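You operate a simulated robot arm through the tools that you are given. There is no shell and no other tool. Be economical: measure what you need, move in short steps, check, and stop when the job is done.

The job below is to be done with a simulated robot arm. You get a single attempt, and the scene is never put back.

Task
Put things in order on the table. At the end: the blue juice bottle stands where the white dough cup stood; the pear jar stands on top of the green pea tin (marked "PEAS"); the white dough cup stands where the pear jar stood; the grey sink strainer stands where the blue juice bottle stood; whatever was shut is shut again. Leave all else as you found it, and nothing knocked over.

It is judged by the outcome, as a careful person would: the job done as asked, and still so three seconds after it is handed in. It fails if anything else is knocked over, pushed out of place, dropped, spilled or broken.

Robot
A 6-joint arm with a two-finger parallel gripper, fixed in place. Base frame: the origin is at the foot of the arm, x ahead of it, y to its left, z up; the work surface is at about z = 0. Lengths are in m, angles in rad, forces in N, time in s.
With the tool pointing down near the work surface it reaches from about 0.12 to 0.5 m from the base axis. Its first joint turns from -1.257 to 1.257 rad. Payload 0.65 kg.
The TCP is the grasp point between the finger pads, 0.025 m short of the fingertips. In the tool frame z runs along the fingers and y along their closing line. Largest opening 0.076 m; finger width 0.018, thickness 0.01; the body of the gripper, 0.036 by 0.078 m, starts 0.045 m behind the TCP.
Orientation is that of the tool frame in the base frame, as a unit quaternion [w, x, y, z]. With the fingers straight down and closing along the base's y, the tool's x points along the base's -x, its y along +y and its z along -z.

Tools
- The arm moves only by the tool jog_arm. Its argument "steps" is a list of rows, each a list of 7 numbers: the turn, a rotation vector about the base's x, y, z in degrees, then the shift along the base's x, y, z in mm, then the gripper command, from -1 (fully open) to 1 (shut), values between in proportion. In form: [[rx, ry, rz, tx, ty, tz, grip], ...]. A call has 1 to 12 rows; each row is the pose to reach, as a shift and turn from the pose commanded when the call began. A row lasts 0.2 s, in which the tool goes at most 0.05 m and 0.15 rad; a call with a longer step from one row to the next is refused whole, and so is a gripper value outside its range. Where a pose cannot be reached the arm comes as near as it can. A force on the tool above 40 N (or 10 N above the force at the start of the call, whichever is more), or a blocked arm, ends the call early, and 0.2 s more pass. The fingers move at their own pace (about 0.108 m/s each) and stop on an object; they squeeze with about 41 N. The grip force told is the motor's: it shows also when the fingers shut on nothing. Time passes only in rows, and 0.2 s behind the last, so rows that repeat a pose let the fingers close. It gives the time, the measured TCP pose, the force on the tool (base axes), the opening and the grip force at its end, in the units of the frame above (readings bear some noise), with the torque about the TCP (base axes, N m) and any sound that the robot's microphone picked up.
- Cameras (640 x 400 px; columns grow to the right, rows downward): "scene" is fixed at [0.0662, 0.277, 0.4254]; the picture's right is [-0.70, -0.72, 0.00], its down [-0.28, 0.28, -0.92] and it looks along [0.66, -0.64, -0.39] (base axes); focal length 214 px, centre (320, 200). "wrist" rides on the gripper at [0.058, 0.011, -0.081] in the tool frame; the picture's right is [-0.18, 0.98, 0.00], its down [-0.75, -0.14, -0.64] and it looks along [-0.63, -0.12, 0.77] (tool axes); focal length 243 px, centre (320, 200). There is no depth. A picture from a camera that has moved, and an enlarged one, comes with that camera's place and axes in the base frame and with its lens.
- grab_frame(camera): a new picture of that camera. It takes no simulated time.
- inspect(camera, box): a new picture of the part [left, top, right, bottom] of that camera's present view, enlarged. It takes no simulated time.
- hand_in(): hands the job in; it is judged then, once.

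Work in short steps. Places have to be worked out from the pictures, the camera data and where the tool is seen: move nearer, look again, correct. Check each grasp and each placing, and mend what went wrong. You have 120 turns and 84 pictures in all, those below and enlarged ones among them. Open the gripper and draw the arm clear of the work before you hand the job in, unless the task says otherwise; then end with one line.

The tools are called after "Call:" as a command line: name --pt "numbers of a row" for each row, then --argument value for the rest, lists and objects as JSON in quotes. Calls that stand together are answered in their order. jog_arm: Moves the arm, as the interface text tells. Its arguments: {"type":"object","properties":{"steps":{"type":"array"}},"required":["steps"]} The other tools are called the same way: grab_frame (camera) takes a picture; inspect (camera, box) takes an enlarged picture of a part of a camera's view; hand_in () hands the job in.

At the start:

```text
clock: 0.0
tcp_pos: [0.26, 0.1206, 0.3625]
orientation: [0.0, 0.0, 1.0, 0.0]
wrist_force: [-0.2, -0.1, 0.0]
ft_torque: [0.02, -0.01, -0.01]
finger_gap: 0.0762
gripper_force: 0.1
```

scene: 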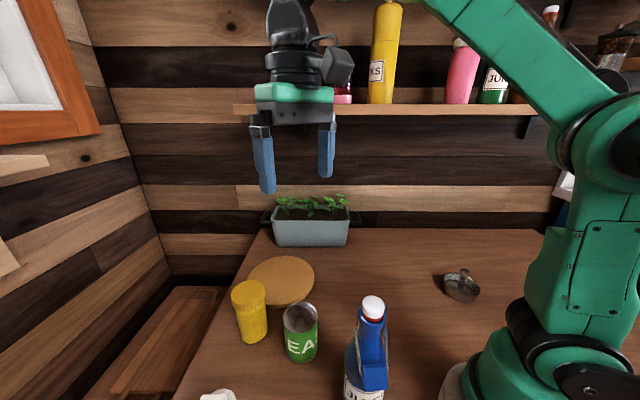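
wrist: 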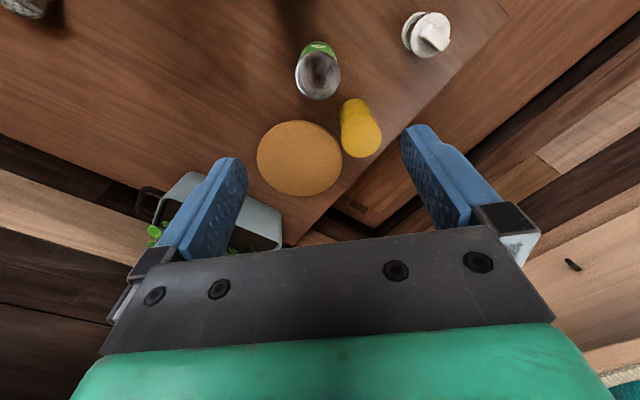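

I'll look closer at the items on the table before moving anything.

Call:
inspect --camera "scene" --box '[180, 230, 500, 400]'

Call:
inspect --camera "wrist" --box '[230, 0, 510, 200]'

Call:
inspect --camera "scene" --box '[320, 0, 640, 200]'

```text
2.00 times, centred on (340, 315) of scene
camera zoom: at [0.0662, 0.277, 0.4254], right [-0.7, -0.72, 0.0], down [-0.28, 0.28, -0.92], along [0.66, -0.64, -0.39], focal length 429 px, centre (280, -30)
```

zoom: 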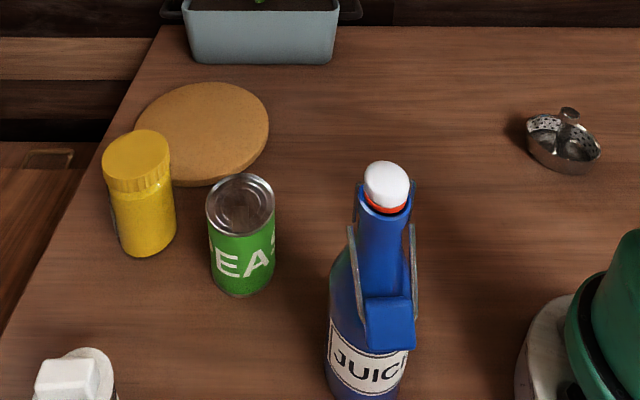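

```text
2.00 times, centred on (370, 100) of wrist
camera zoom: at [0.2021, 0.1308, 0.443], right [0.18, 0.98, 0.0], down [0.75, -0.14, 0.64], along [0.63, -0.12, -0.77], focal length 485 px, centre (220, 400)
```

zoom: 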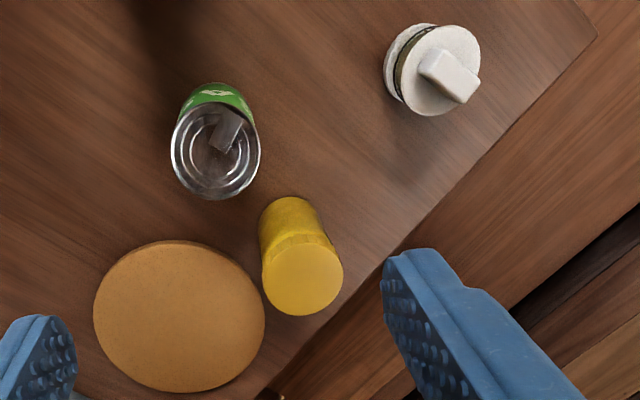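

```text
2.00 times, centred on (480, 100) of scene
camera zoom: at [0.0662, 0.277, 0.4254], right [-0.7, -0.72, 0.0], down [-0.28, 0.28, -0.92], along [0.66, -0.64, -0.39], focal length 429 px, centre (0, 400)
```

zoom: 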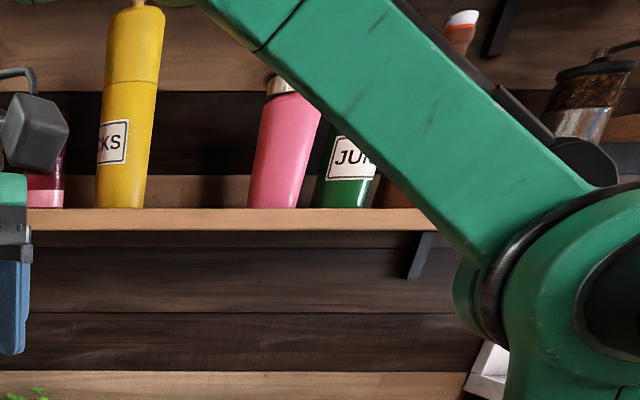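

From the two views, I estimate these places: tin about (0.285, 0.112), jar about (0.376, 0.163) and 0.105 high, cup about (0.26, 0.255), bottle about (0.145, 0.12) and 0.22 high, strainer about (0.11, -0.255). The order is jar onto tin, cup to the jar's place, bottle to the cup's place, strainer to the bottle's place. I start by moving nearer to the jar, with the hand turned 26°.

Call:
jog_arm --pt "0 0 6.5 15 4 -35 -1" --pt "0 0 13 30 8 -70 -1" --pt "0 0 19.5 45 14 -105 -1" --pt "0 0 26 60 20 -140 -1" --pt "0 0 26 70 25 -152 -1" --pt "0 0 26 70 25 -152 -1"

Call:
grab_frame --camera "wrist"

Call:
grab_frame --camera "scene"

```text
clock: 1.4
tcp_pos: [0.3293, 0.1455, 0.2113]
orientation: [-0.001, -0.226, 0.974, 0.0]
wrist_force: [0.1, -0.2, -0.2]
ft_torque: [0.01, 0.02, -0.03]
finger_gap: 0.076
gripper_force: 0.0
```

```text
78 pictures are left
camera wrist: at [0.273, 0.1292, 0.2914], right [-0.27, 0.96, 0.0], down [0.74, 0.2, 0.64], along [0.62, 0.17, -0.77], focal length 243 px, centre (320, 200)
```

wrist: 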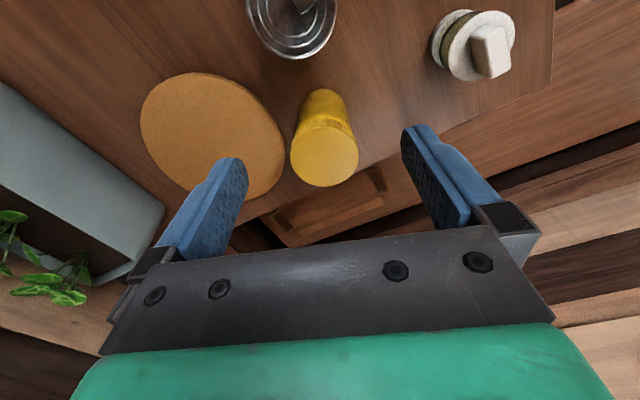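

```text
77 pictures are left
```

scene: 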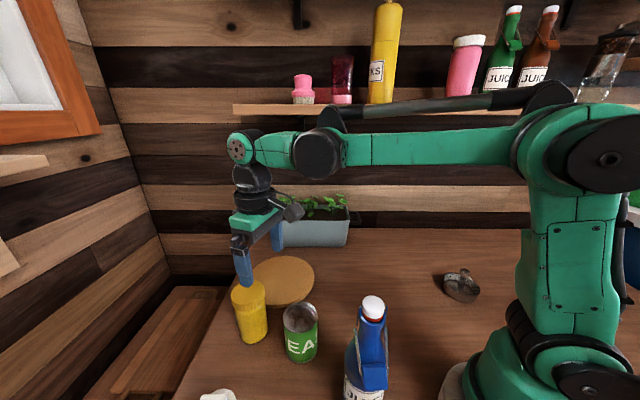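

The jar's top and bottom both put it at about (0.378, 0.163), 0.06 wide and about 0.10 high. I go above it, with the tips just over the lid, and check the centring.

Call:
jog_arm --pt "0 0 0 25 9 -20 -1" --pt "0 0 0 48 17 -45 -1" --pt "0 0 0 48 17 -65 -1" --pt "0 0 0 48 17 -65 -1"

Call:
grab_frame --camera "wrist"

Call:
inspect --camera "scene" --box '[180, 200, 380, 400]'

```text
clock: 2.4
tcp_pos: [0.3766, 0.1638, 0.1452]
orientation: [0.0, -0.225, 0.974, -0.001]
wrist_force: [0.1, 1.0, 1.4]
ft_torque: [-0.01, -0.02, -0.02]
finger_gap: 0.0761
gripper_force: 0.0
```

```text
76 pictures are left
camera wrist: at [0.3198, 0.1467, 0.2256], right [-0.27, 0.96, 0.0], down [0.74, 0.2, 0.64], along [0.62, 0.17, -0.77], focal length 243 px, centre (320, 200)
```

wrist: 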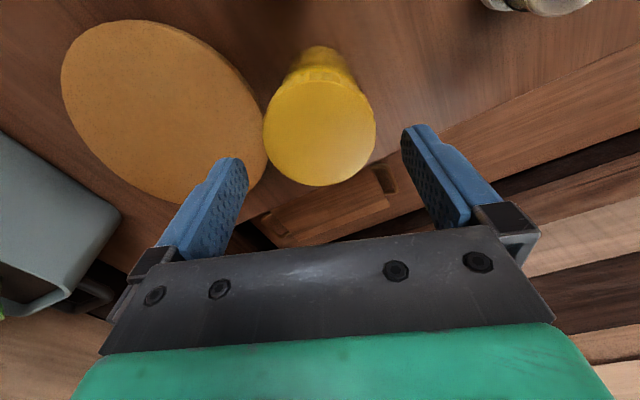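

```text
2.00 times, centred on (280, 300) of scene
camera zoom: at [0.0662, 0.277, 0.4254], right [-0.7, -0.72, 0.0], down [-0.28, 0.28, -0.92], along [0.66, -0.64, -0.39], focal length 429 px, centre (400, 0)
```

zoom: 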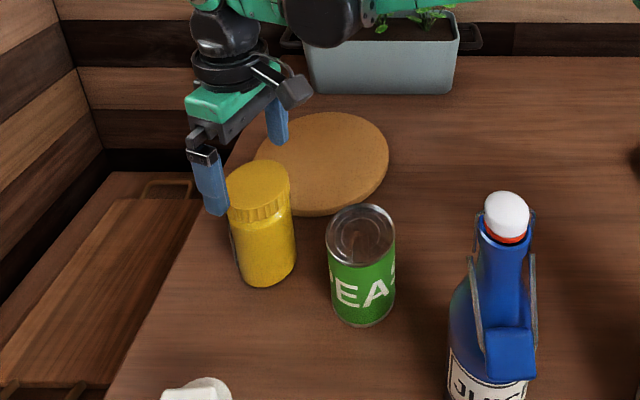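

The jar's top now reads as (0.374, 0.1615). I shift by (-2.5, -2) mm, go down to z about 0.066, which keeps the palm clear of the lid and the tips above the cork mat, and close.

Call:
jog_arm --pt "0 0 0 -2.5 -2 0 -1" --pt "0 0 0 -2.5 -2 -30 -1" --pt "0 0 0 -2.5 -2 -60 -1" --pt "0 0 0 -2.5 -2 -78 -1" --pt "0 0 0 -2.5 -2 -78 -1" --pt "0 0 0 -2.5 -2 -78 1" --pt "0 0 0 -2.5 -2 -78 1" --pt "0 0 0 -2.5 -2 -78 1"

```text
clock: 4.2
tcp_pos: [0.3749, 0.1616, 0.0683]
orientation: [0.0, -0.225, 0.974, 0.0]
wrist_force: [0.3, -0.2, -0.2]
ft_torque: [-0.02, -0.01, -0.01]
finger_gap: 0.0593
gripper_force: 40.9
```

The jar is gripped, 59 mm wide, so its place is about (0.374, 0.161). I lift it and look.

Call:
jog_arm --pt "0 0 0 0 0 10 1" --pt "0 0 0 0 0 40 1" --pt "0 0 0 0 0 75 1" --pt "0 0 0 0 0 110 1" --pt "0 0 0 0 0 130 1" --pt "0 0 0 0 0 130 1"

Call:
inspect --camera "scene" --box '[180, 200, 380, 400]'

Call:
grab_frame --camera "wrist"

```text
clock: 5.6
tcp_pos: [0.3752, 0.1608, 0.1993]
orientation: [0.0, -0.225, 0.974, -0.001]
wrist_force: [0.7, 0.3, -3.5]
ft_torque: [0.01, 0.04, 0.05]
finger_gap: 0.0594
gripper_force: 41.2
```

```text
2.00 times, centred on (280, 300) of scene
camera zoom: at [0.0662, 0.277, 0.4254], right [-0.7, -0.72, 0.0], down [-0.28, 0.28, -0.92], along [0.66, -0.64, -0.39], focal length 429 px, centre (400, 0)
```

zoom: 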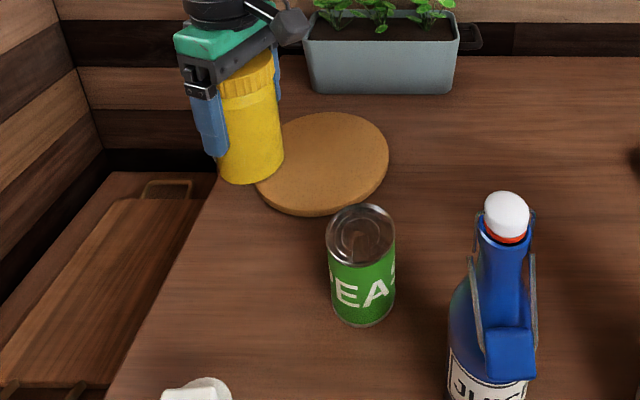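

```text
73 pictures are left
camera wrist: at [0.3185, 0.1446, 0.2798], right [-0.27, 0.96, 0.0], down [0.74, 0.2, 0.64], along [0.62, 0.17, -0.77], focal length 243 px, centre (320, 200)
```

wrist: 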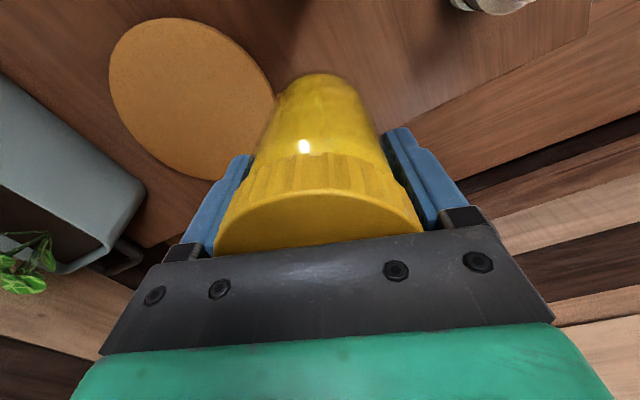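

The jar hangs well. I move back and up, holding it, so that the wrist camera can see the tin's rim past the jar and I can measure the tin accurately.

Call:
jog_arm --pt "0 0 0 -20 8 25 1" --pt "0 0 0 -50 16 50 1" --pt "0 0 0 -75 24 60 1" --pt "0 0 0 -75 24 60 1" --pt "0 0 0 -75 24 60 1"

Call:
grab_frame --camera "wrist"

```text
clock: 6.8
tcp_pos: [0.2989, 0.1829, 0.2564]
orientation: [0.0, -0.225, 0.974, -0.001]
wrist_force: [-0.3, -0.3, -3.2]
ft_torque: [0.02, -0.03, -0.01]
finger_gap: 0.0593
gripper_force: 41.1
```

```text
72 pictures are left
camera wrist: at [0.243, 0.1666, 0.3374], right [-0.27, 0.96, 0.0], down [0.74, 0.2, 0.64], along [0.62, 0.17, -0.77], focal length 243 px, centre (320, 200)
```

wrist: 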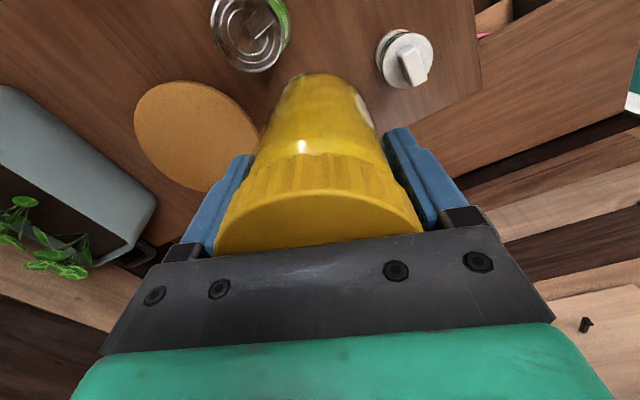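

The tin's rim reads as (0.2855, 0.1125), which agrees with the earlier views. I bring the jar over it, with the jar's bottom still about 3 cm above the tin.

Call:
jog_arm --pt "0 0 0 -6 -30 -10 1" --pt "0 0 0 -13.5 -70 -25 1" --pt "0 0 0 -13.5 -70 -60 1" --pt "0 0 0 -13.5 -70 -75 1" --pt "0 0 0 -13.5 -70 -75 1"

Call:
inspect --camera "scene" --box '[200, 200, 400, 400]'

Call:
grab_frame --camera "wrist"

```text
clock: 8.0
tcp_pos: [0.2858, 0.1158, 0.1834]
orientation: [0.0, -0.225, 0.974, 0.0]
wrist_force: [0.4, -0.4, -3.3]
ft_torque: [0.02, -0.01, 0.0]
finger_gap: 0.0593
gripper_force: 40.7
```

```text
2.00 times, centred on (300, 300) of scene
camera zoom: at [0.0662, 0.277, 0.4254], right [-0.7, -0.72, 0.0], down [-0.28, 0.28, -0.92], along [0.66, -0.64, -0.39], focal length 429 px, centre (360, 0)
```

zoom: 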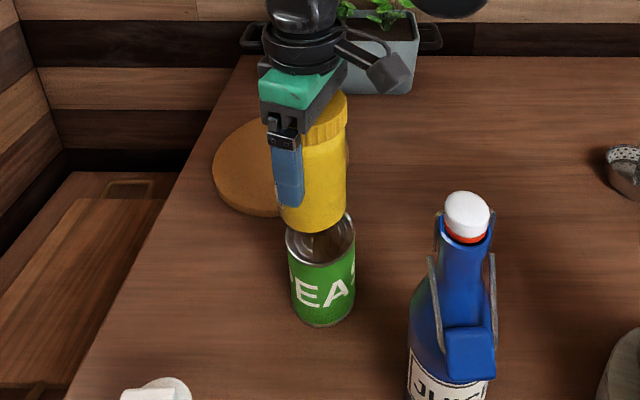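

```text
70 pictures are left
camera wrist: at [0.2294, 0.0992, 0.2625], right [-0.27, 0.96, 0.0], down [0.74, 0.2, 0.64], along [0.62, 0.17, -0.77], focal length 243 px, centre (320, 200)
```

wrist: 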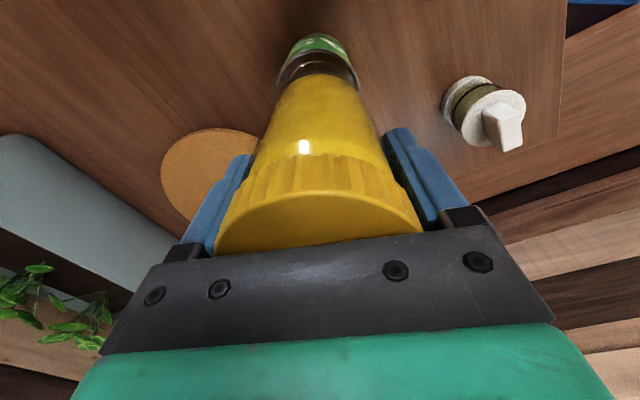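

The jar looks about 4–6 mm too far left and forward in the scene view. I correct by (-3, -2.5) mm, lower by 18 mm and check again closely.

Call:
jog_arm --pt "0 0 0 -3 -2.5 0 1" --pt "0 0 0 -3 -2.5 -10 1" --pt "0 0 0 -3 -2.5 -18 1" --pt "0 0 0 -3 -2.5 -18 1"

Call:
inspect --camera "scene" --box '[260, 270, 340, 370]'

Call:
inspect --camera "wrist" --box '[240, 20, 400, 140]'

```text
clock: 9.0
tcp_pos: [0.2839, 0.1136, 0.1657]
orientation: [0.0, -0.226, 0.974, 0.0]
wrist_force: [0.4, 1.0, -3.2]
ft_torque: [0.0, 0.0, 0.01]
finger_gap: 0.0593
gripper_force: 40.9
```

```text
4.00 times, centred on (300, 320) of scene
camera zoom: at [0.0662, 0.277, 0.4254], right [-0.7, -0.72, 0.0], down [-0.28, 0.28, -0.92], along [0.66, -0.64, -0.39], focal length 858 px, centre (400, -280)
```

zoom: 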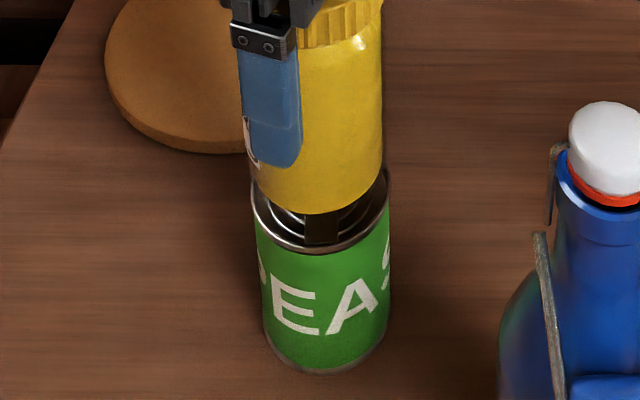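

```text
3.33 times, centred on (320, 80) of wrist
camera zoom: at [0.2272, 0.0957, 0.2447], right [-0.27, 0.96, 0.0], down [0.74, 0.2, 0.64], along [0.62, 0.17, -0.77], focal length 809 px, centre (320, 600)
```

zoom: 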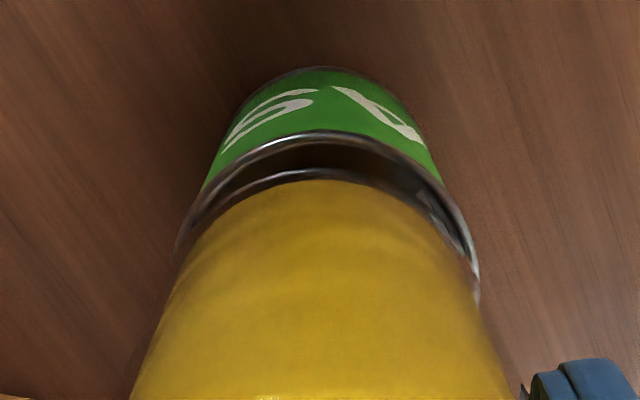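

Alignment is now within about 2–3 mm. I shift another (-2, -0.8) mm and lower slowly until it touches.

Call:
jog_arm --pt "0 0 0 -2 -0.8 0 1" --pt "0 0 0 -2 -0.8 -5 1" --pt "0 0 0 -2 -0.8 -9 1" --pt "0 0 0 -2 -0.8 -12 1" --pt "0 0 0 -2 -0.8 -12 1"

Call:
inspect --camera "scene" --box '[260, 270, 340, 370]'

```text
clock: 10.2
tcp_pos: [0.2818, 0.1116, 0.1528]
orientation: [0.0, -0.225, 0.974, 0.0]
wrist_force: [-0.9, -0.7, 15.7]
ft_torque: [-0.07, 0.04, 0.04]
finger_gap: 0.0591
gripper_force: 40.9
```

```text
4.00 times, centred on (300, 320) of scene
camera zoom: at [0.0661, 0.277, 0.4254], right [-0.7, -0.72, 0.0], down [-0.28, 0.28, -0.92], along [0.66, -0.64, -0.39], focal length 858 px, centre (400, -280)
```

zoom: 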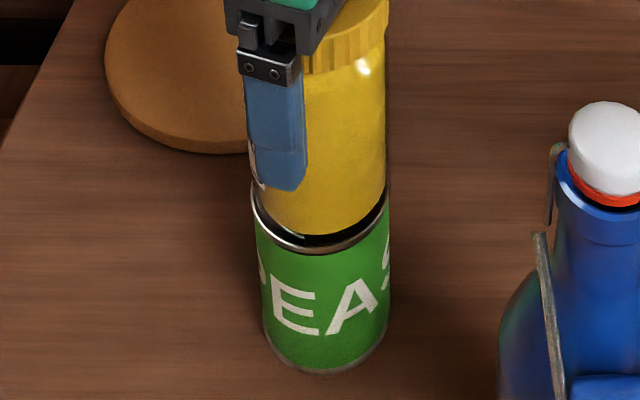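

Contact: 15.7 N upward at z = 0.153. I check the depth centring with the wrist view before letting go.

Call:
inspect --camera "wrist" --box '[240, 20, 400, 140]'

```text
3.33 times, centred on (320, 80) of wrist
camera zoom: at [0.2258, 0.0952, 0.2332], right [-0.27, 0.96, 0.0], down [0.74, 0.2, 0.64], along [0.62, 0.17, -0.77], focal length 809 px, centre (320, 600)
```

zoom: 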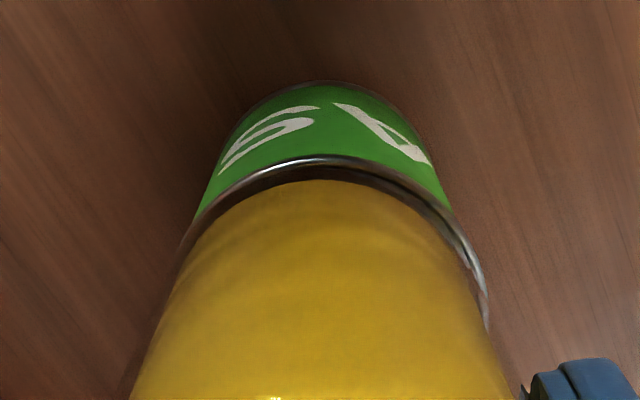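

It is seated but about 2 mm off toward -y, +x. I lift 3 mm, shift (-1.5, +2) mm, set it down again and release with the fingers opening.

Call:
jog_arm --pt "0 0 0 0 0 4 1" --pt "0 0 0 -1.5 2 4 1" --pt "0 0 0 -1.5 2 2 1" --pt "0 0 0 -1.5 2 0.5 1" --pt "0 0 0 -1.5 2 0.5 1"

Call:
inspect --camera "wrist" --box '[240, 20, 400, 140]'

Call:
inspect --camera "scene" --box '[260, 270, 340, 370]'

```text
clock: 11.4
tcp_pos: [0.279, 0.1137, 0.1537]
orientation: [0.0, -0.225, 0.974, 0.0]
wrist_force: [-0.6, -0.1, -3.5]
ft_torque: [0.0, 0.02, -0.01]
finger_gap: 0.0593
gripper_force: 40.5
```

```text
3.33 times, centred on (320, 80) of wrist
camera zoom: at [0.2231, 0.0969, 0.2337], right [-0.27, 0.96, 0.0], down [0.74, 0.2, 0.64], along [0.62, 0.17, -0.77], focal length 809 px, centre (320, 600)
```

zoom: 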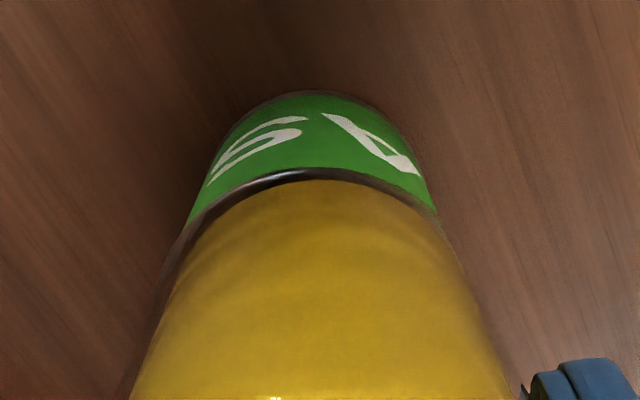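

```text
4.00 times, centred on (300, 320) of scene
camera zoom: at [0.0662, 0.277, 0.4254], right [-0.7, -0.72, 0.0], down [-0.28, 0.28, -0.92], along [0.66, -0.64, -0.39], focal length 858 px, centre (400, -280)
```

zoom: 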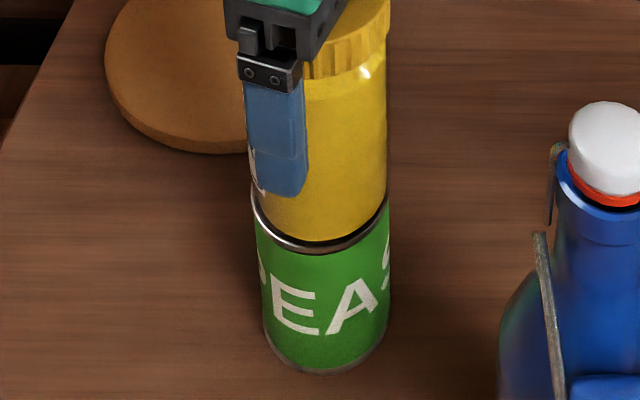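

Nearly centred now, and hovering (-3.5 N). I shift -1 mm in y, lower to contact, and check the load.

Call:
jog_arm --pt "0 0 0 0.3 -1.2 0 1" --pt "0 0 0 0.3 -1.2 -1 1" --pt "0 0 0 0.3 -1.2 -1.5 1" --pt "0 0 0 0.3 -1.2 -1.5 1"

```text
clock: 12.4
tcp_pos: [0.2794, 0.1126, 0.1535]
orientation: [0.0, -0.224, 0.975, 0.0]
wrist_force: [-3.4, -1.2, 17.3]
ft_torque: [0.0, 0.24, 0.06]
finger_gap: 0.0593
gripper_force: 40.7
```

In contact with 17 N load; I ease up 1 mm and open gently, then look.

Call:
jog_arm --pt "0 0 0 0 0 0.8 1" --pt "0 0 0 0 0 0.8 0.4" --pt "0 0 0 0 0 0.8 -0.6" --pt "0 0 0 0 0 0.8 -1" --pt "0 0 0 0 0 0.8 -1"

Call:
inspect --camera "scene" --box '[240, 250, 360, 370]'

Call:
grab_frame --camera "wrist"

```text
clock: 13.6
tcp_pos: [0.2803, 0.1117, 0.1523]
orientation: [0.0, -0.225, 0.974, 0.0]
wrist_force: [-0.6, 0.2, 0.2]
ft_torque: [0.0, 0.01, -0.01]
finger_gap: 0.0761
gripper_force: 0.0
```

```text
3.33 times, centred on (300, 310) of scene
camera zoom: at [0.0662, 0.277, 0.4254], right [-0.7, -0.72, 0.0], down [-0.28, 0.28, -0.92], along [0.66, -0.64, -0.39], focal length 715 px, centre (387, -167)
```

zoom: 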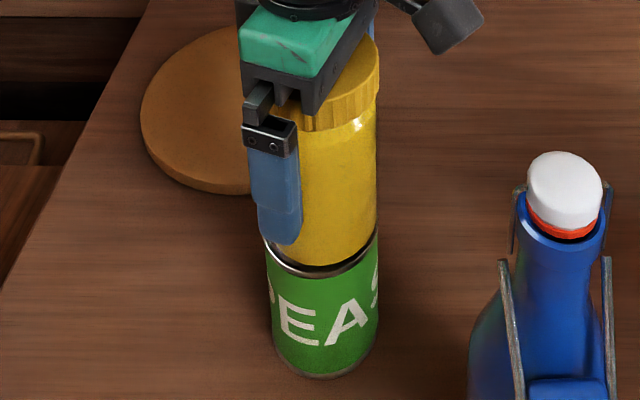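

```text
62 pictures are left
camera wrist: at [0.2242, 0.0957, 0.2331], right [-0.27, 0.96, 0.0], down [0.74, 0.2, 0.64], along [0.62, 0.17, -0.77], focal length 243 px, centre (320, 200)
```

wrist: 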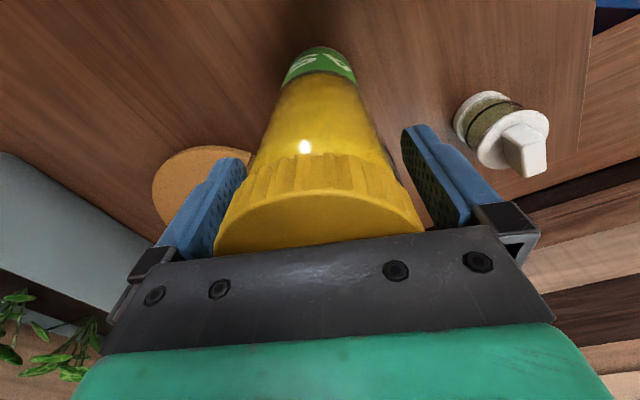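

The jar stands on the tin. I rise straight up well clear, then swing toward the cup with the hand turned to about 45°.

Call:
jog_arm --pt "0 0 0 0 0 25 -1" --pt "0 0 0 0 0 60 -1" --pt "0 0 0 0 0 95 -1" --pt "0 0 5 -5 25 115 -1" --pt "0 0 10 -15 60 115 -1" --pt "0 0 15 -28 90 100 -1" --pt "0 0 19 -38 108 70 -1" --pt "0 0 19 -38 108 70 -1"

Call:
grab_frame --camera "wrist"

Call:
grab_frame --camera "scene"

```text
clock: 15.4
tcp_pos: [0.2434, 0.2212, 0.2239]
orientation: [0.0, -0.384, 0.924, 0.0]
wrist_force: [-0.2, -0.3, -0.8]
ft_torque: [0.0, -0.01, -0.01]
finger_gap: 0.0758
gripper_force: 0.0
```

```text
61 pictures are left
camera wrist: at [0.1946, 0.1875, 0.304], right [-0.57, 0.82, 0.0], down [0.63, 0.43, 0.64], along [0.53, 0.36, -0.77], focal length 243 px, centre (320, 200)
```

wrist: 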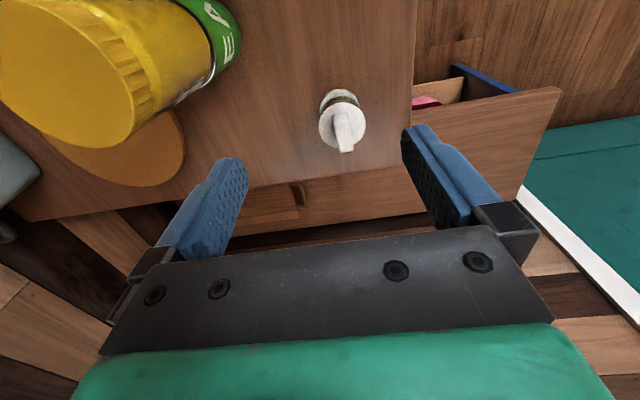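

```text
60 pictures are left
```

scene: 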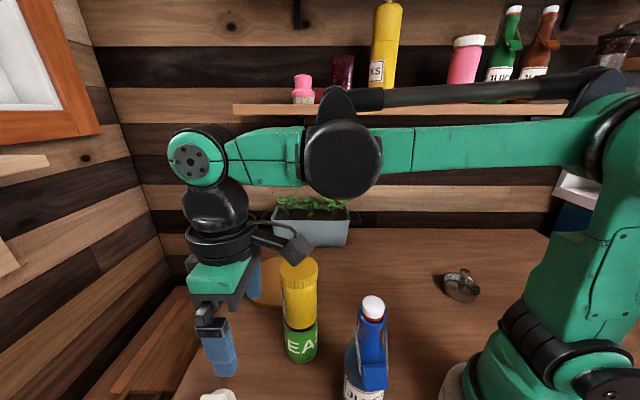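

The jar stands upright on the tin, and the cup is just ahead. I zoom in on the cup to learn its shape.

Call:
inspect --camera "wrist" --box '[270, 60, 430, 180]'

```text
3.33 times, centred on (350, 120) of wrist
camera zoom: at [0.1946, 0.1875, 0.304], right [-0.57, 0.82, 0.0], down [0.63, 0.43, 0.64], along [0.53, 0.36, -0.77], focal length 809 px, centre (220, 467)
```

zoom: 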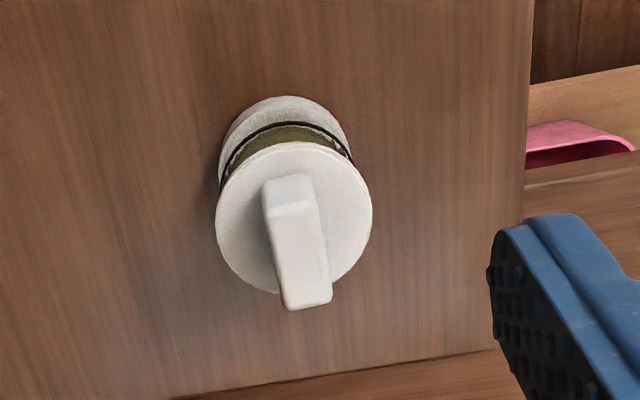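

The cup's lid disc is at about (0.267, 0.266), 0.05 wide, z about 0.052, with a block knob on top. I drop lower and a bit back for a more oblique view of its body.

Call:
jog_arm --pt "0 0 0 -5 -5 -40 -1" --pt "0 0 0 -10 -10 -80 -1" --pt "0 0 0 -15 -12 -115 -1" --pt "0 0 0 -15 -12 -115 -1"

Call:
grab_frame --camera "wrist"

Call:
inspect --camera "scene" --box '[180, 340, 280, 400]'

```text
clock: 16.4
tcp_pos: [0.2264, 0.209, 0.1101]
orientation: [0.0, -0.383, 0.924, 0.0]
wrist_force: [0.6, 0.5, 0.0]
ft_torque: [0.01, -0.01, -0.01]
finger_gap: 0.0758
gripper_force: 0.0
```

```text
58 pictures are left
camera wrist: at [0.1783, 0.1738, 0.1899], right [-0.56, 0.83, 0.0], down [0.63, 0.43, 0.64], along [0.53, 0.36, -0.77], focal length 243 px, centre (320, 200)
```

wrist: 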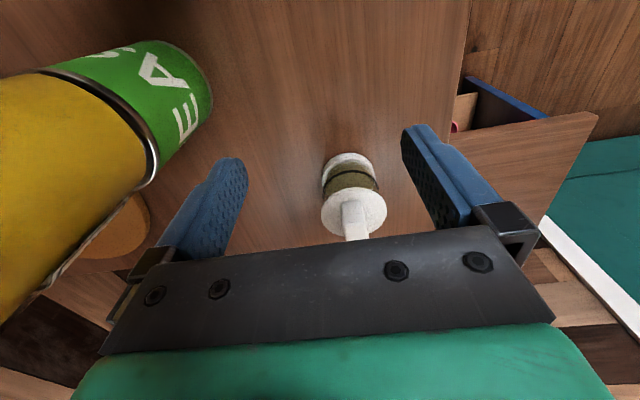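

```text
6.40 times, centred on (230, 370) of scene
camera zoom: at [0.0662, 0.277, 0.4254], right [-0.7, -0.72, 0.0], down [-0.28, 0.28, -0.92], along [0.66, -0.64, -0.39], focal length 1373 px, centre (896, -888)
```

zoom: 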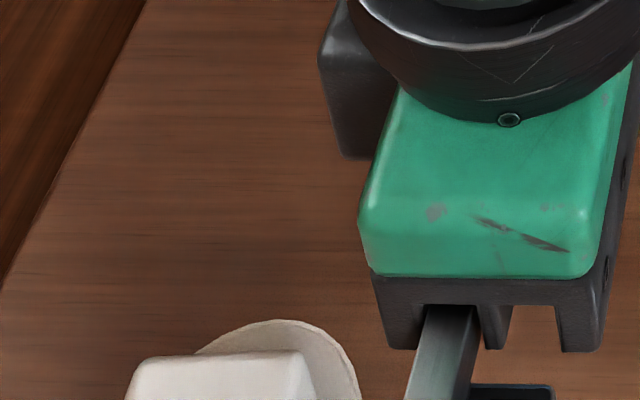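

Call:
inspect --camera "wrist" --box '[290, 130, 420, 250]'

```text
3.33 times, centred on (355, 190) of wrist
camera zoom: at [0.1783, 0.1738, 0.1899], right [-0.56, 0.83, 0.0], down [0.63, 0.43, 0.64], along [0.53, 0.36, -0.77], focal length 809 px, centre (203, 233)
```

zoom: 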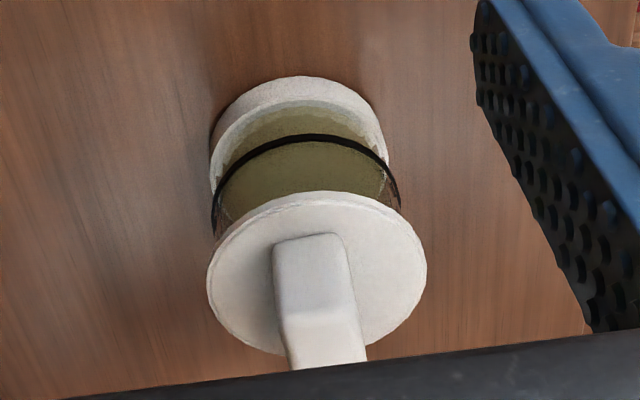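

The cup has a white base, a dark band, a lid 0.0485 wide at z about 0.053, and a knob bar lying along about 45° with its top at z about 0.08. I centre over (0.2675, 0.2655) at z about 0.125 and check.

Call:
jog_arm --pt "0 0 0 0 0 15 -1" --pt "0 0 0 20 28 15 -1" --pt "0 0 0 41 56 15 -1" --pt "0 0 0 41 56 15 -1" --pt "0 0 0 41 56 15 -1"

Call:
grab_frame --camera "wrist"

```text
clock: 17.6
tcp_pos: [0.2672, 0.2647, 0.1229]
orientation: [0.001, -0.383, 0.924, 0.0]
wrist_force: [-0.1, 0.5, -0.1]
ft_torque: [-0.02, 0.01, 0.01]
finger_gap: 0.0761
gripper_force: 0.0
```

```text
55 pictures are left
camera wrist: at [0.2206, 0.2303, 0.2032], right [-0.56, 0.83, 0.0], down [0.63, 0.43, 0.64], along [0.53, 0.36, -0.77], focal length 243 px, centre (320, 200)
```

wrist: 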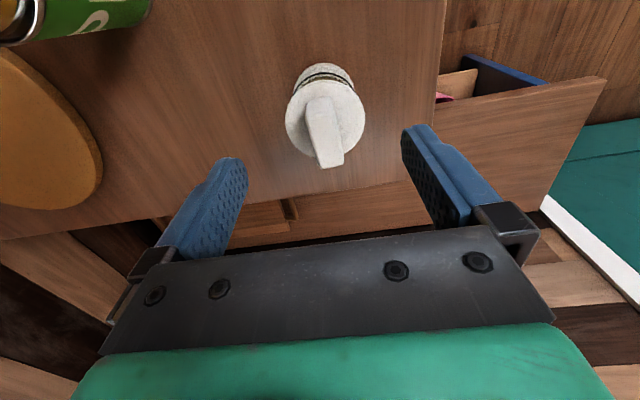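

Centred within 1.5 mm. I descend to z = 0.047 (palm above the knob) and close.

Call:
jog_arm --pt "0 0 0 -1 0.6 -20 -1" --pt "0 0 0 -1 0.6 -45 -1" --pt "0 0 0 -1 0.6 -65 -1" --pt "0 0 0 -1 0.6 -77 -1" --pt "0 0 0 -1 0.6 -77 -1" --pt "0 0 0 -1 0.6 -77 0" --pt "0 0 0 -1 0.6 -77 1" --pt "0 0 0 -1 0.6 -77 1" --pt "0 0 0 -1 0.6 -77 1"

Call:
grab_frame --camera "wrist"

```text
clock: 19.6
tcp_pos: [0.2669, 0.2661, 0.0462]
orientation: [0.0, -0.383, 0.924, 0.0]
wrist_force: [0.0, 0.3, 0.6]
ft_torque: [-0.01, 0.01, 0.03]
finger_gap: 0.048
gripper_force: 41.0
```

```text
54 pictures are left
camera wrist: at [0.2185, 0.2314, 0.1262], right [-0.56, 0.83, 0.0], down [0.63, 0.43, 0.64], along [0.53, 0.36, -0.77], focal length 243 px, centre (320, 200)
```

wrist: 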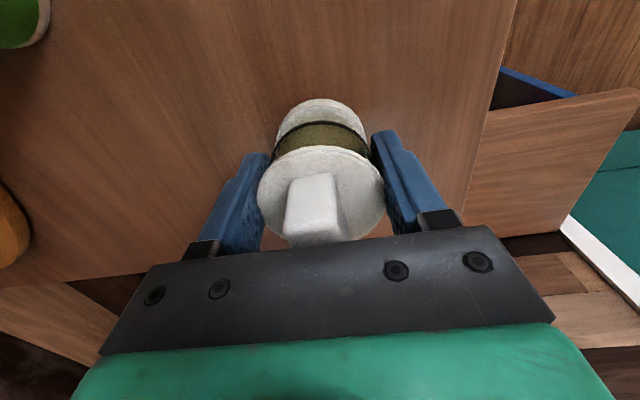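

Gripped on a 48 mm width; the cup's place is about (0.267, 0.2655). I make a small test lift of 12 mm to see whether the whole cup comes along or only the lid.

Call:
jog_arm --pt "0 0 0 0 0 4 1" --pt "0 0 0 0 0 8 1" --pt "0 0 0 0 0 12 1" --pt "0 0 0 0 0 12 1"

Call:
grab_frame --camera "wrist"

```text
clock: 20.6
tcp_pos: [0.2677, 0.2655, 0.0577]
orientation: [0.0, -0.383, 0.924, 0.001]
wrist_force: [-0.4, 0.4, -2.0]
ft_torque: [0.0, 0.0, 0.04]
finger_gap: 0.048
gripper_force: 40.5
```

```text
53 pictures are left
camera wrist: at [0.2192, 0.2303, 0.1381], right [-0.56, 0.83, 0.0], down [0.63, 0.43, 0.64], along [0.53, 0.36, -0.77], focal length 243 px, centre (320, 200)
```

wrist: 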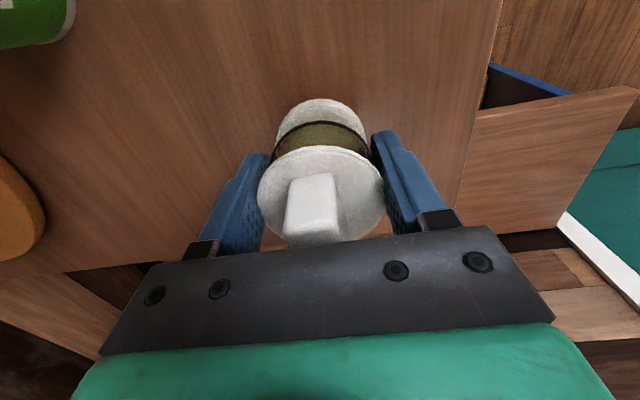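

The whole cup lifts as one (2 N). I raise it and carry it to the jar's old place, turning the hand to about yaw 5° so the camera stays away from the jar stack.

Call:
jog_arm --pt "0 0 0 0 0 35 1" --pt "0 0 0 0 0 70 1" --pt "0 0 -8 10 0 95 1" --pt "0 0 -16 35 -15 95 1" --pt "0 0 -24 65 -45 95 1" --pt "0 0 -32 90 -75 95 1" --pt "0 0 -40 107 -104 95 1" --pt "0 0 -40 107 -104 95 1" --pt "0 0 -40 107 -104 95 1"

Call:
grab_frame --camera "scene"

Call:
grab_frame --camera "wrist"

```text
clock: 22.6
tcp_pos: [0.3736, 0.1581, 0.1532]
orientation: [0.001, -0.044, 0.999, 0.0]
wrist_force: [-0.1, -0.5, -1.2]
ft_torque: [-0.03, 0.03, -0.05]
finger_gap: 0.0479
gripper_force: 40.9
```

```text
52 pictures are left
```

scene: 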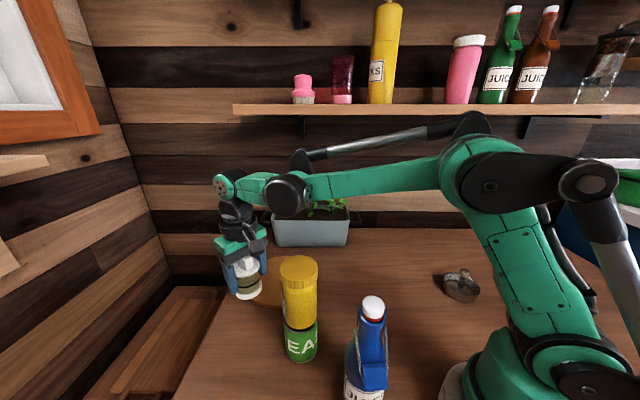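

```text
51 pictures are left
camera wrist: at [0.3151, 0.163, 0.2342], right [0.1, 1.0, 0.0], down [0.76, -0.08, 0.64], along [0.64, -0.06, -0.77], focal length 243 px, centre (320, 200)
```

wrist: 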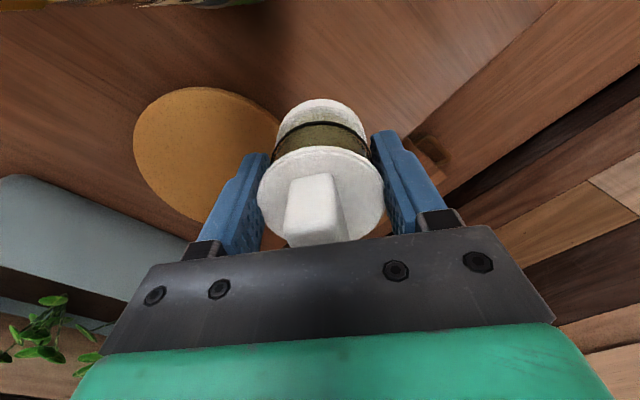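

The cup is over the jar's old place; y needs +3 mm. I lower it, stopping just at the table.

Call:
jog_arm --pt "0 0 0 0.5 3.3 -25 1" --pt "0 0 0 0.5 3.3 -55 1" --pt "0 0 0 0.5 3.3 -85 1" --pt "0 0 0 0.5 3.3 -100 1" --pt "0 0 0 0.5 3.3 -105 1" --pt "0 0 0 0.5 3.3 -105 1"

```text
clock: 24.0
tcp_pos: [0.3752, 0.1638, 0.048]
orientation: [0.0, -0.043, 0.999, 0.0]
wrist_force: [0.2, -0.1, -2.2]
ft_torque: [-0.02, 0.04, 0.01]
finger_gap: 0.0481
gripper_force: 41.2
```

It hangs about 1.5 mm over the table, at y = 0.1638. I correct -2 mm in y, touch down and release.

Call:
jog_arm --pt "0 0 0 -1 -2 0 1" --pt "0 0 0 -1 -2 -1 1" --pt "0 0 0 -1 -2 -1.8 1" --pt "0 0 0 -1 -2 -1.8 1" --pt "0 0 0 -1 -2 -1.8 0.2" --pt "0 0 0 -1 -2 -1.8 -0.6" --pt "0 0 0 -1 -2 -1.8 -1" --pt "0 0 0 -1 -2 -1.8 -1"

Call:
grab_frame --camera "wrist"

```text
clock: 25.8
tcp_pos: [0.3733, 0.1619, 0.0477]
orientation: [0.001, -0.044, 0.999, 0.0]
wrist_force: [0.2, -0.4, -0.2]
ft_torque: [0.01, 0.0, -0.03]
finger_gap: 0.076
gripper_force: 0.0
```

```text
50 pictures are left
camera wrist: at [0.3157, 0.1671, 0.1286], right [0.1, 1.0, 0.0], down [0.76, -0.08, 0.64], along [0.64, -0.06, -0.76], focal length 243 px, centre (320, 200)
```

wrist: 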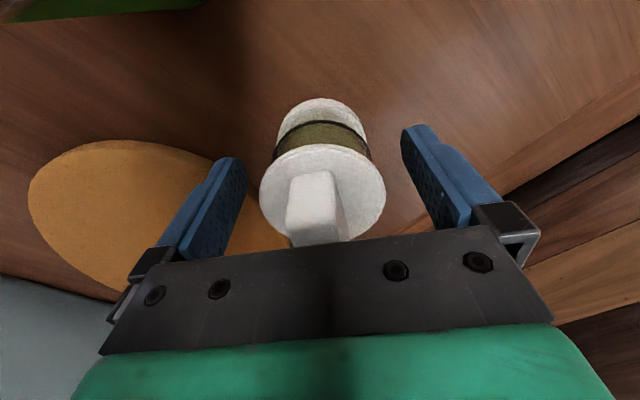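

The cup stands free and upright. I rise straight up, then travel high to a spot just over the bottle for a look.

Call:
jog_arm --pt "0 0 0 0 0 45 -1" --pt "0 0 0 0 0 92 -1" --pt "0 0 0 0 0 139 -1" --pt "0 0 0 0 0 186 -1" --pt "0 0 6 -15 0 225 -1" --pt "0 0 12 -50 -5 255 -1" --pt "0 0 18 -90 -12 275 -1" --pt "0 0 24 -130 -20 282 -1" --pt "0 0 30 -170 -28 282 -1" --pt "0 0 33 -205 -32 282 -1" --pt "0 0 33 -205 -32 282 -1"

Call:
grab_frame --camera "wrist"

Call:
grab_frame --camera "scene"

```text
clock: 28.2
tcp_pos: [0.1696, 0.1275, 0.3272]
orientation: [0.0, -0.326, 0.945, 0.0]
wrist_force: [0.6, 0.5, 0.0]
ft_torque: [-0.01, -0.01, 0.02]
finger_gap: 0.0761
gripper_force: 0.2
```

```text
49 pictures are left
camera wrist: at [0.1169, 0.0995, 0.4086], right [-0.46, 0.89, 0.0], down [0.68, 0.35, 0.64], along [0.57, 0.3, -0.77], focal length 243 px, centre (320, 200)
```

wrist: 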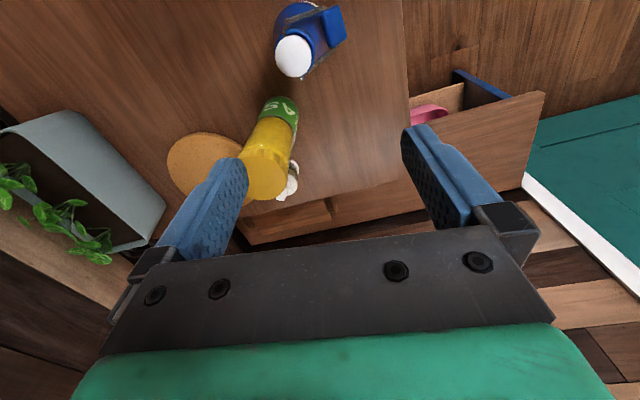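

```text
48 pictures are left
```

scene: 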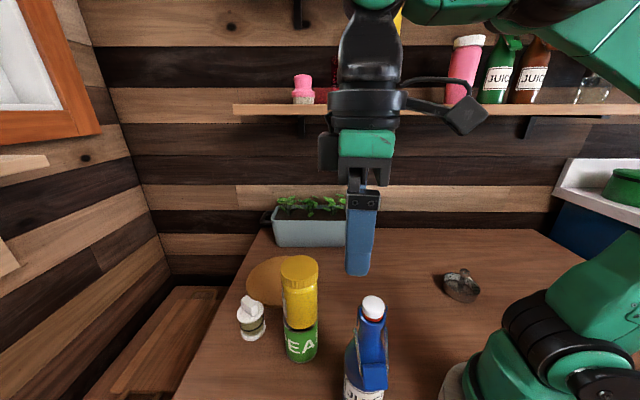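

The cap reads as about (0.155, 0.099), z about 0.20 from both cameras. I zoom in to see the straps and the neck.

Call:
inspect --camera "wrist" --box '[240, 0, 400, 110]'

Call:
inspect --camera "scene" --box '[320, 280, 440, 400]'

```text
3.64 times, centred on (320, 55) of wrist
camera zoom: at [0.1169, 0.0995, 0.4086], right [-0.46, 0.89, 0.0], down [0.68, 0.35, 0.64], along [0.57, 0.3, -0.77], focal length 882 px, centre (320, 727)
```

zoom: 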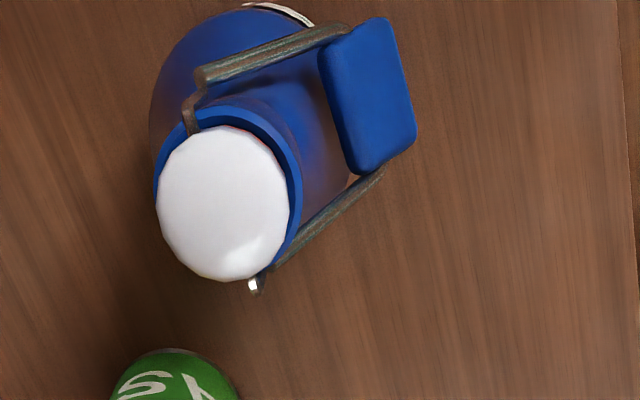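

```text
3.33 times, centred on (380, 340) of scene
camera zoom: at [0.0662, 0.277, 0.4254], right [-0.7, -0.72, 0.0], down [-0.28, 0.28, -0.92], along [0.66, -0.64, -0.39], focal length 715 px, centre (120, -267)
```

zoom: 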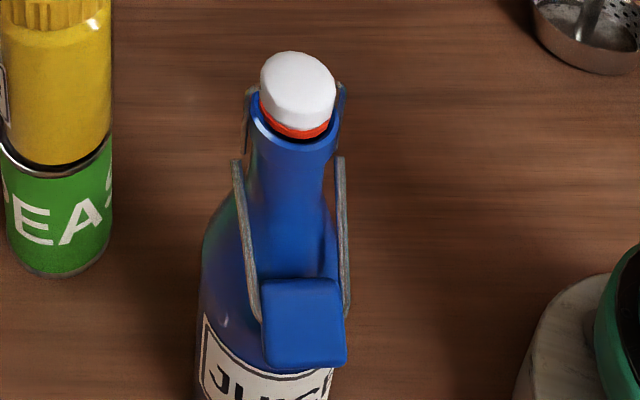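

It's a swing-top bottle. The wires run beside the cap along about 45°, and the lever hangs on the (-x,+y) side with its top at z about 0.14–0.15. I'll grip the collar with the closing line across the wires (yaw 45°), keeping the tips above z = 0.152. First I go over the cap at z = 0.265.

Call:
jog_arm --pt "0 0 3.5 -7 -14 -20 -1" --pt "0 0 7 -14.6 -28.5 -45 -1" --pt "0 0 7 -14.6 -28.5 -62 -1" --pt "0 0 7 -14.6 -28.5 -62 -1"

Call:
grab_frame --camera "wrist"

Call:
inspect --camera "scene" --box '[300, 220, 480, 400]'

```text
clock: 29.2
tcp_pos: [0.1525, 0.1014, 0.2655]
orientation: [0.0, -0.383, 0.924, 0.0]
wrist_force: [0.4, -0.2, 0.3]
ft_torque: [-0.01, -0.01, 0.02]
finger_gap: 0.076
gripper_force: 0.1
```

```text
45 pictures are left
camera wrist: at [0.1049, 0.0673, 0.3448], right [-0.57, 0.82, 0.0], down [0.63, 0.43, 0.64], along [0.53, 0.36, -0.77], focal length 243 px, centre (320, 200)
```

wrist: 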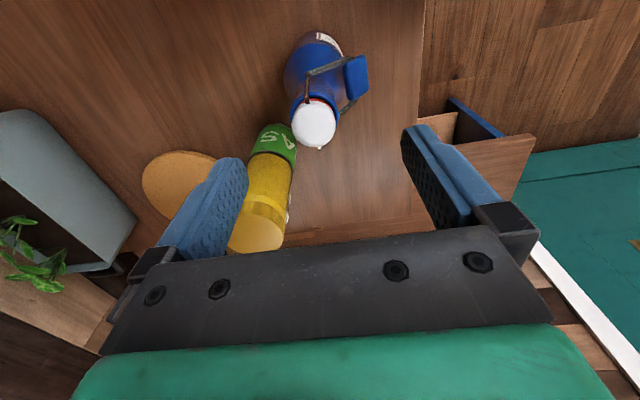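

```text
2.22 times, centred on (390, 310) of scene
camera zoom: at [0.0662, 0.277, 0.4254], right [-0.7, -0.72, 0.0], down [-0.28, 0.28, -0.92], along [0.66, -0.64, -0.39], focal length 477 px, centre (164, -44)
```

zoom: 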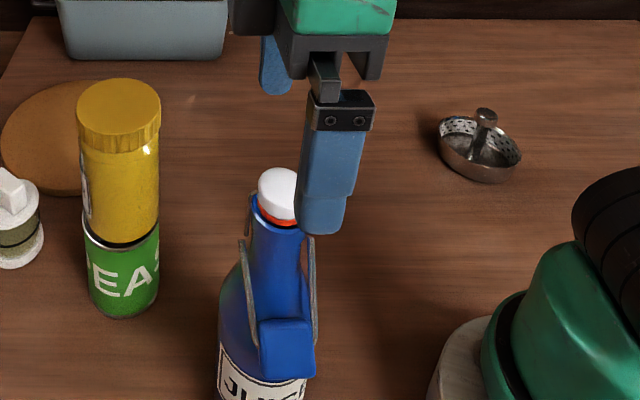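

The cap's axis is at about (0.1555, 0.098). I half-close to about 50 mm, shift (+3, -3.4) mm, lower to z = 0.182 (tips at 0.157, above the lever) and look before closing.

Call:
jog_arm --pt "0 0 0 3 -3.4 0 -0.32" --pt "0 0 0 3 -3.4 -20 -0.32" --pt "0 0 0 3 -3.4 -45 -0.32" --pt "0 0 0 3 -3.4 -65 -0.32" --pt "0 0 0 3 -3.4 -83 -0.32" --pt "0 0 0 3 -3.4 -83 -0.32"

Call:
inspect --camera "wrist" --box '[220, 60, 420, 260]'

Call:
inspect --camera "scene" --box '[310, 260, 450, 400]'

```text
clock: 30.6
tcp_pos: [0.1567, 0.0986, 0.1822]
orientation: [0.0, -0.383, 0.924, 0.0]
wrist_force: [1.3, -0.3, -0.1]
ft_torque: [0.02, 0.01, -0.01]
finger_gap: 0.0499
gripper_force: 0.1
```

```text
2.00 times, centred on (320, 160) of wrist
camera zoom: at [0.1092, 0.0647, 0.2623], right [-0.56, 0.83, 0.0], down [0.63, 0.43, 0.64], along [0.53, 0.36, -0.77], focal length 485 px, centre (320, 280)
```

zoom: 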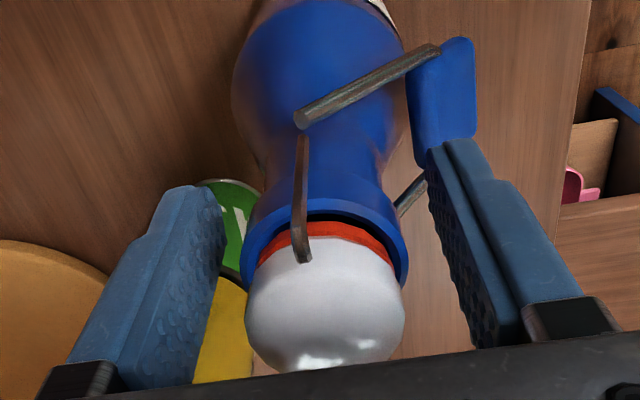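

```text
2.86 times, centred on (380, 330) of scene
camera zoom: at [0.0662, 0.277, 0.4254], right [-0.7, -0.72, 0.0], down [-0.28, 0.28, -0.92], along [0.66, -0.64, -0.39], focal length 613 px, centre (149, -171)
```

zoom: 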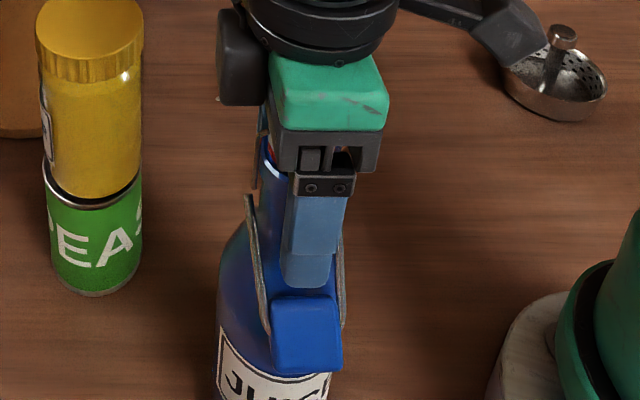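

The fingers straddle the collar between the wires and the lever is below the tips. I nudge (+2.5, +2) mm and close.

Call:
jog_arm --pt "0 0 0 2.5 2 0 -0.32" --pt "0 0 0 2.5 2 0 -0.1" --pt "0 0 0 2.5 2 0 0.1" --pt "0 0 0 2.5 2 0 1" --pt "0 0 0 2.5 2 0 1" --pt "0 0 0 2.5 2 0 1"

Call:
inspect --camera "wrist" --box '[220, 60, 420, 260]'

Call:
inspect --camera "scene" --box '[310, 260, 450, 400]'

```text
clock: 32.0
tcp_pos: [0.1602, 0.1007, 0.1829]
orientation: [0.0, -0.383, 0.924, -0.001]
wrist_force: [0.8, -0.1, -0.1]
ft_torque: [-0.1, -0.12, -0.01]
finger_gap: 0.0293
gripper_force: 40.5
```

```text
2.00 times, centred on (320, 160) of wrist
camera zoom: at [0.1116, 0.0666, 0.2633], right [-0.56, 0.83, 0.0], down [0.63, 0.43, 0.64], along [0.53, 0.36, -0.77], focal length 485 px, centre (320, 280)
```

zoom: 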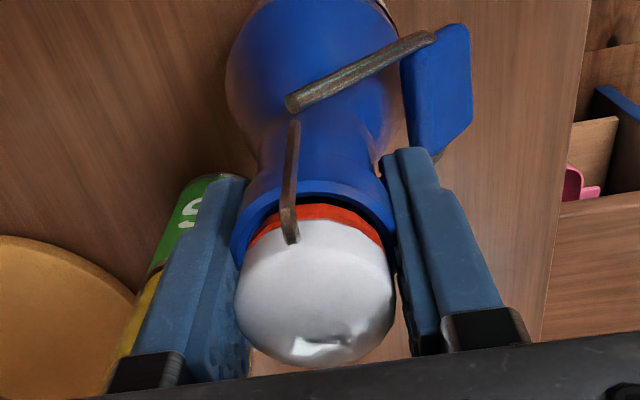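

```text
2.86 times, centred on (380, 330) of scene
camera zoom: at [0.0662, 0.277, 0.4254], right [-0.7, -0.72, 0.0], down [-0.28, 0.28, -0.92], along [0.66, -0.64, -0.39], focal length 613 px, centre (149, -171)
```

zoom: 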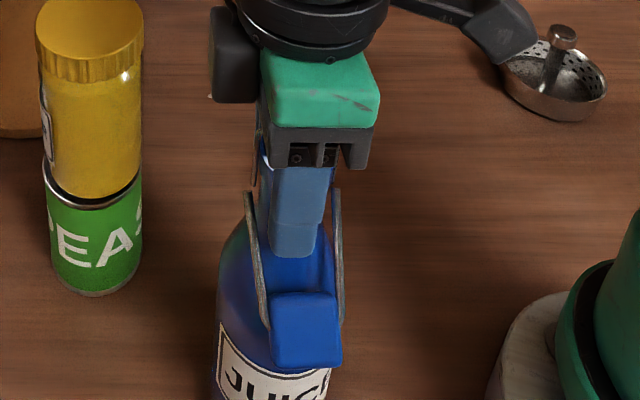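

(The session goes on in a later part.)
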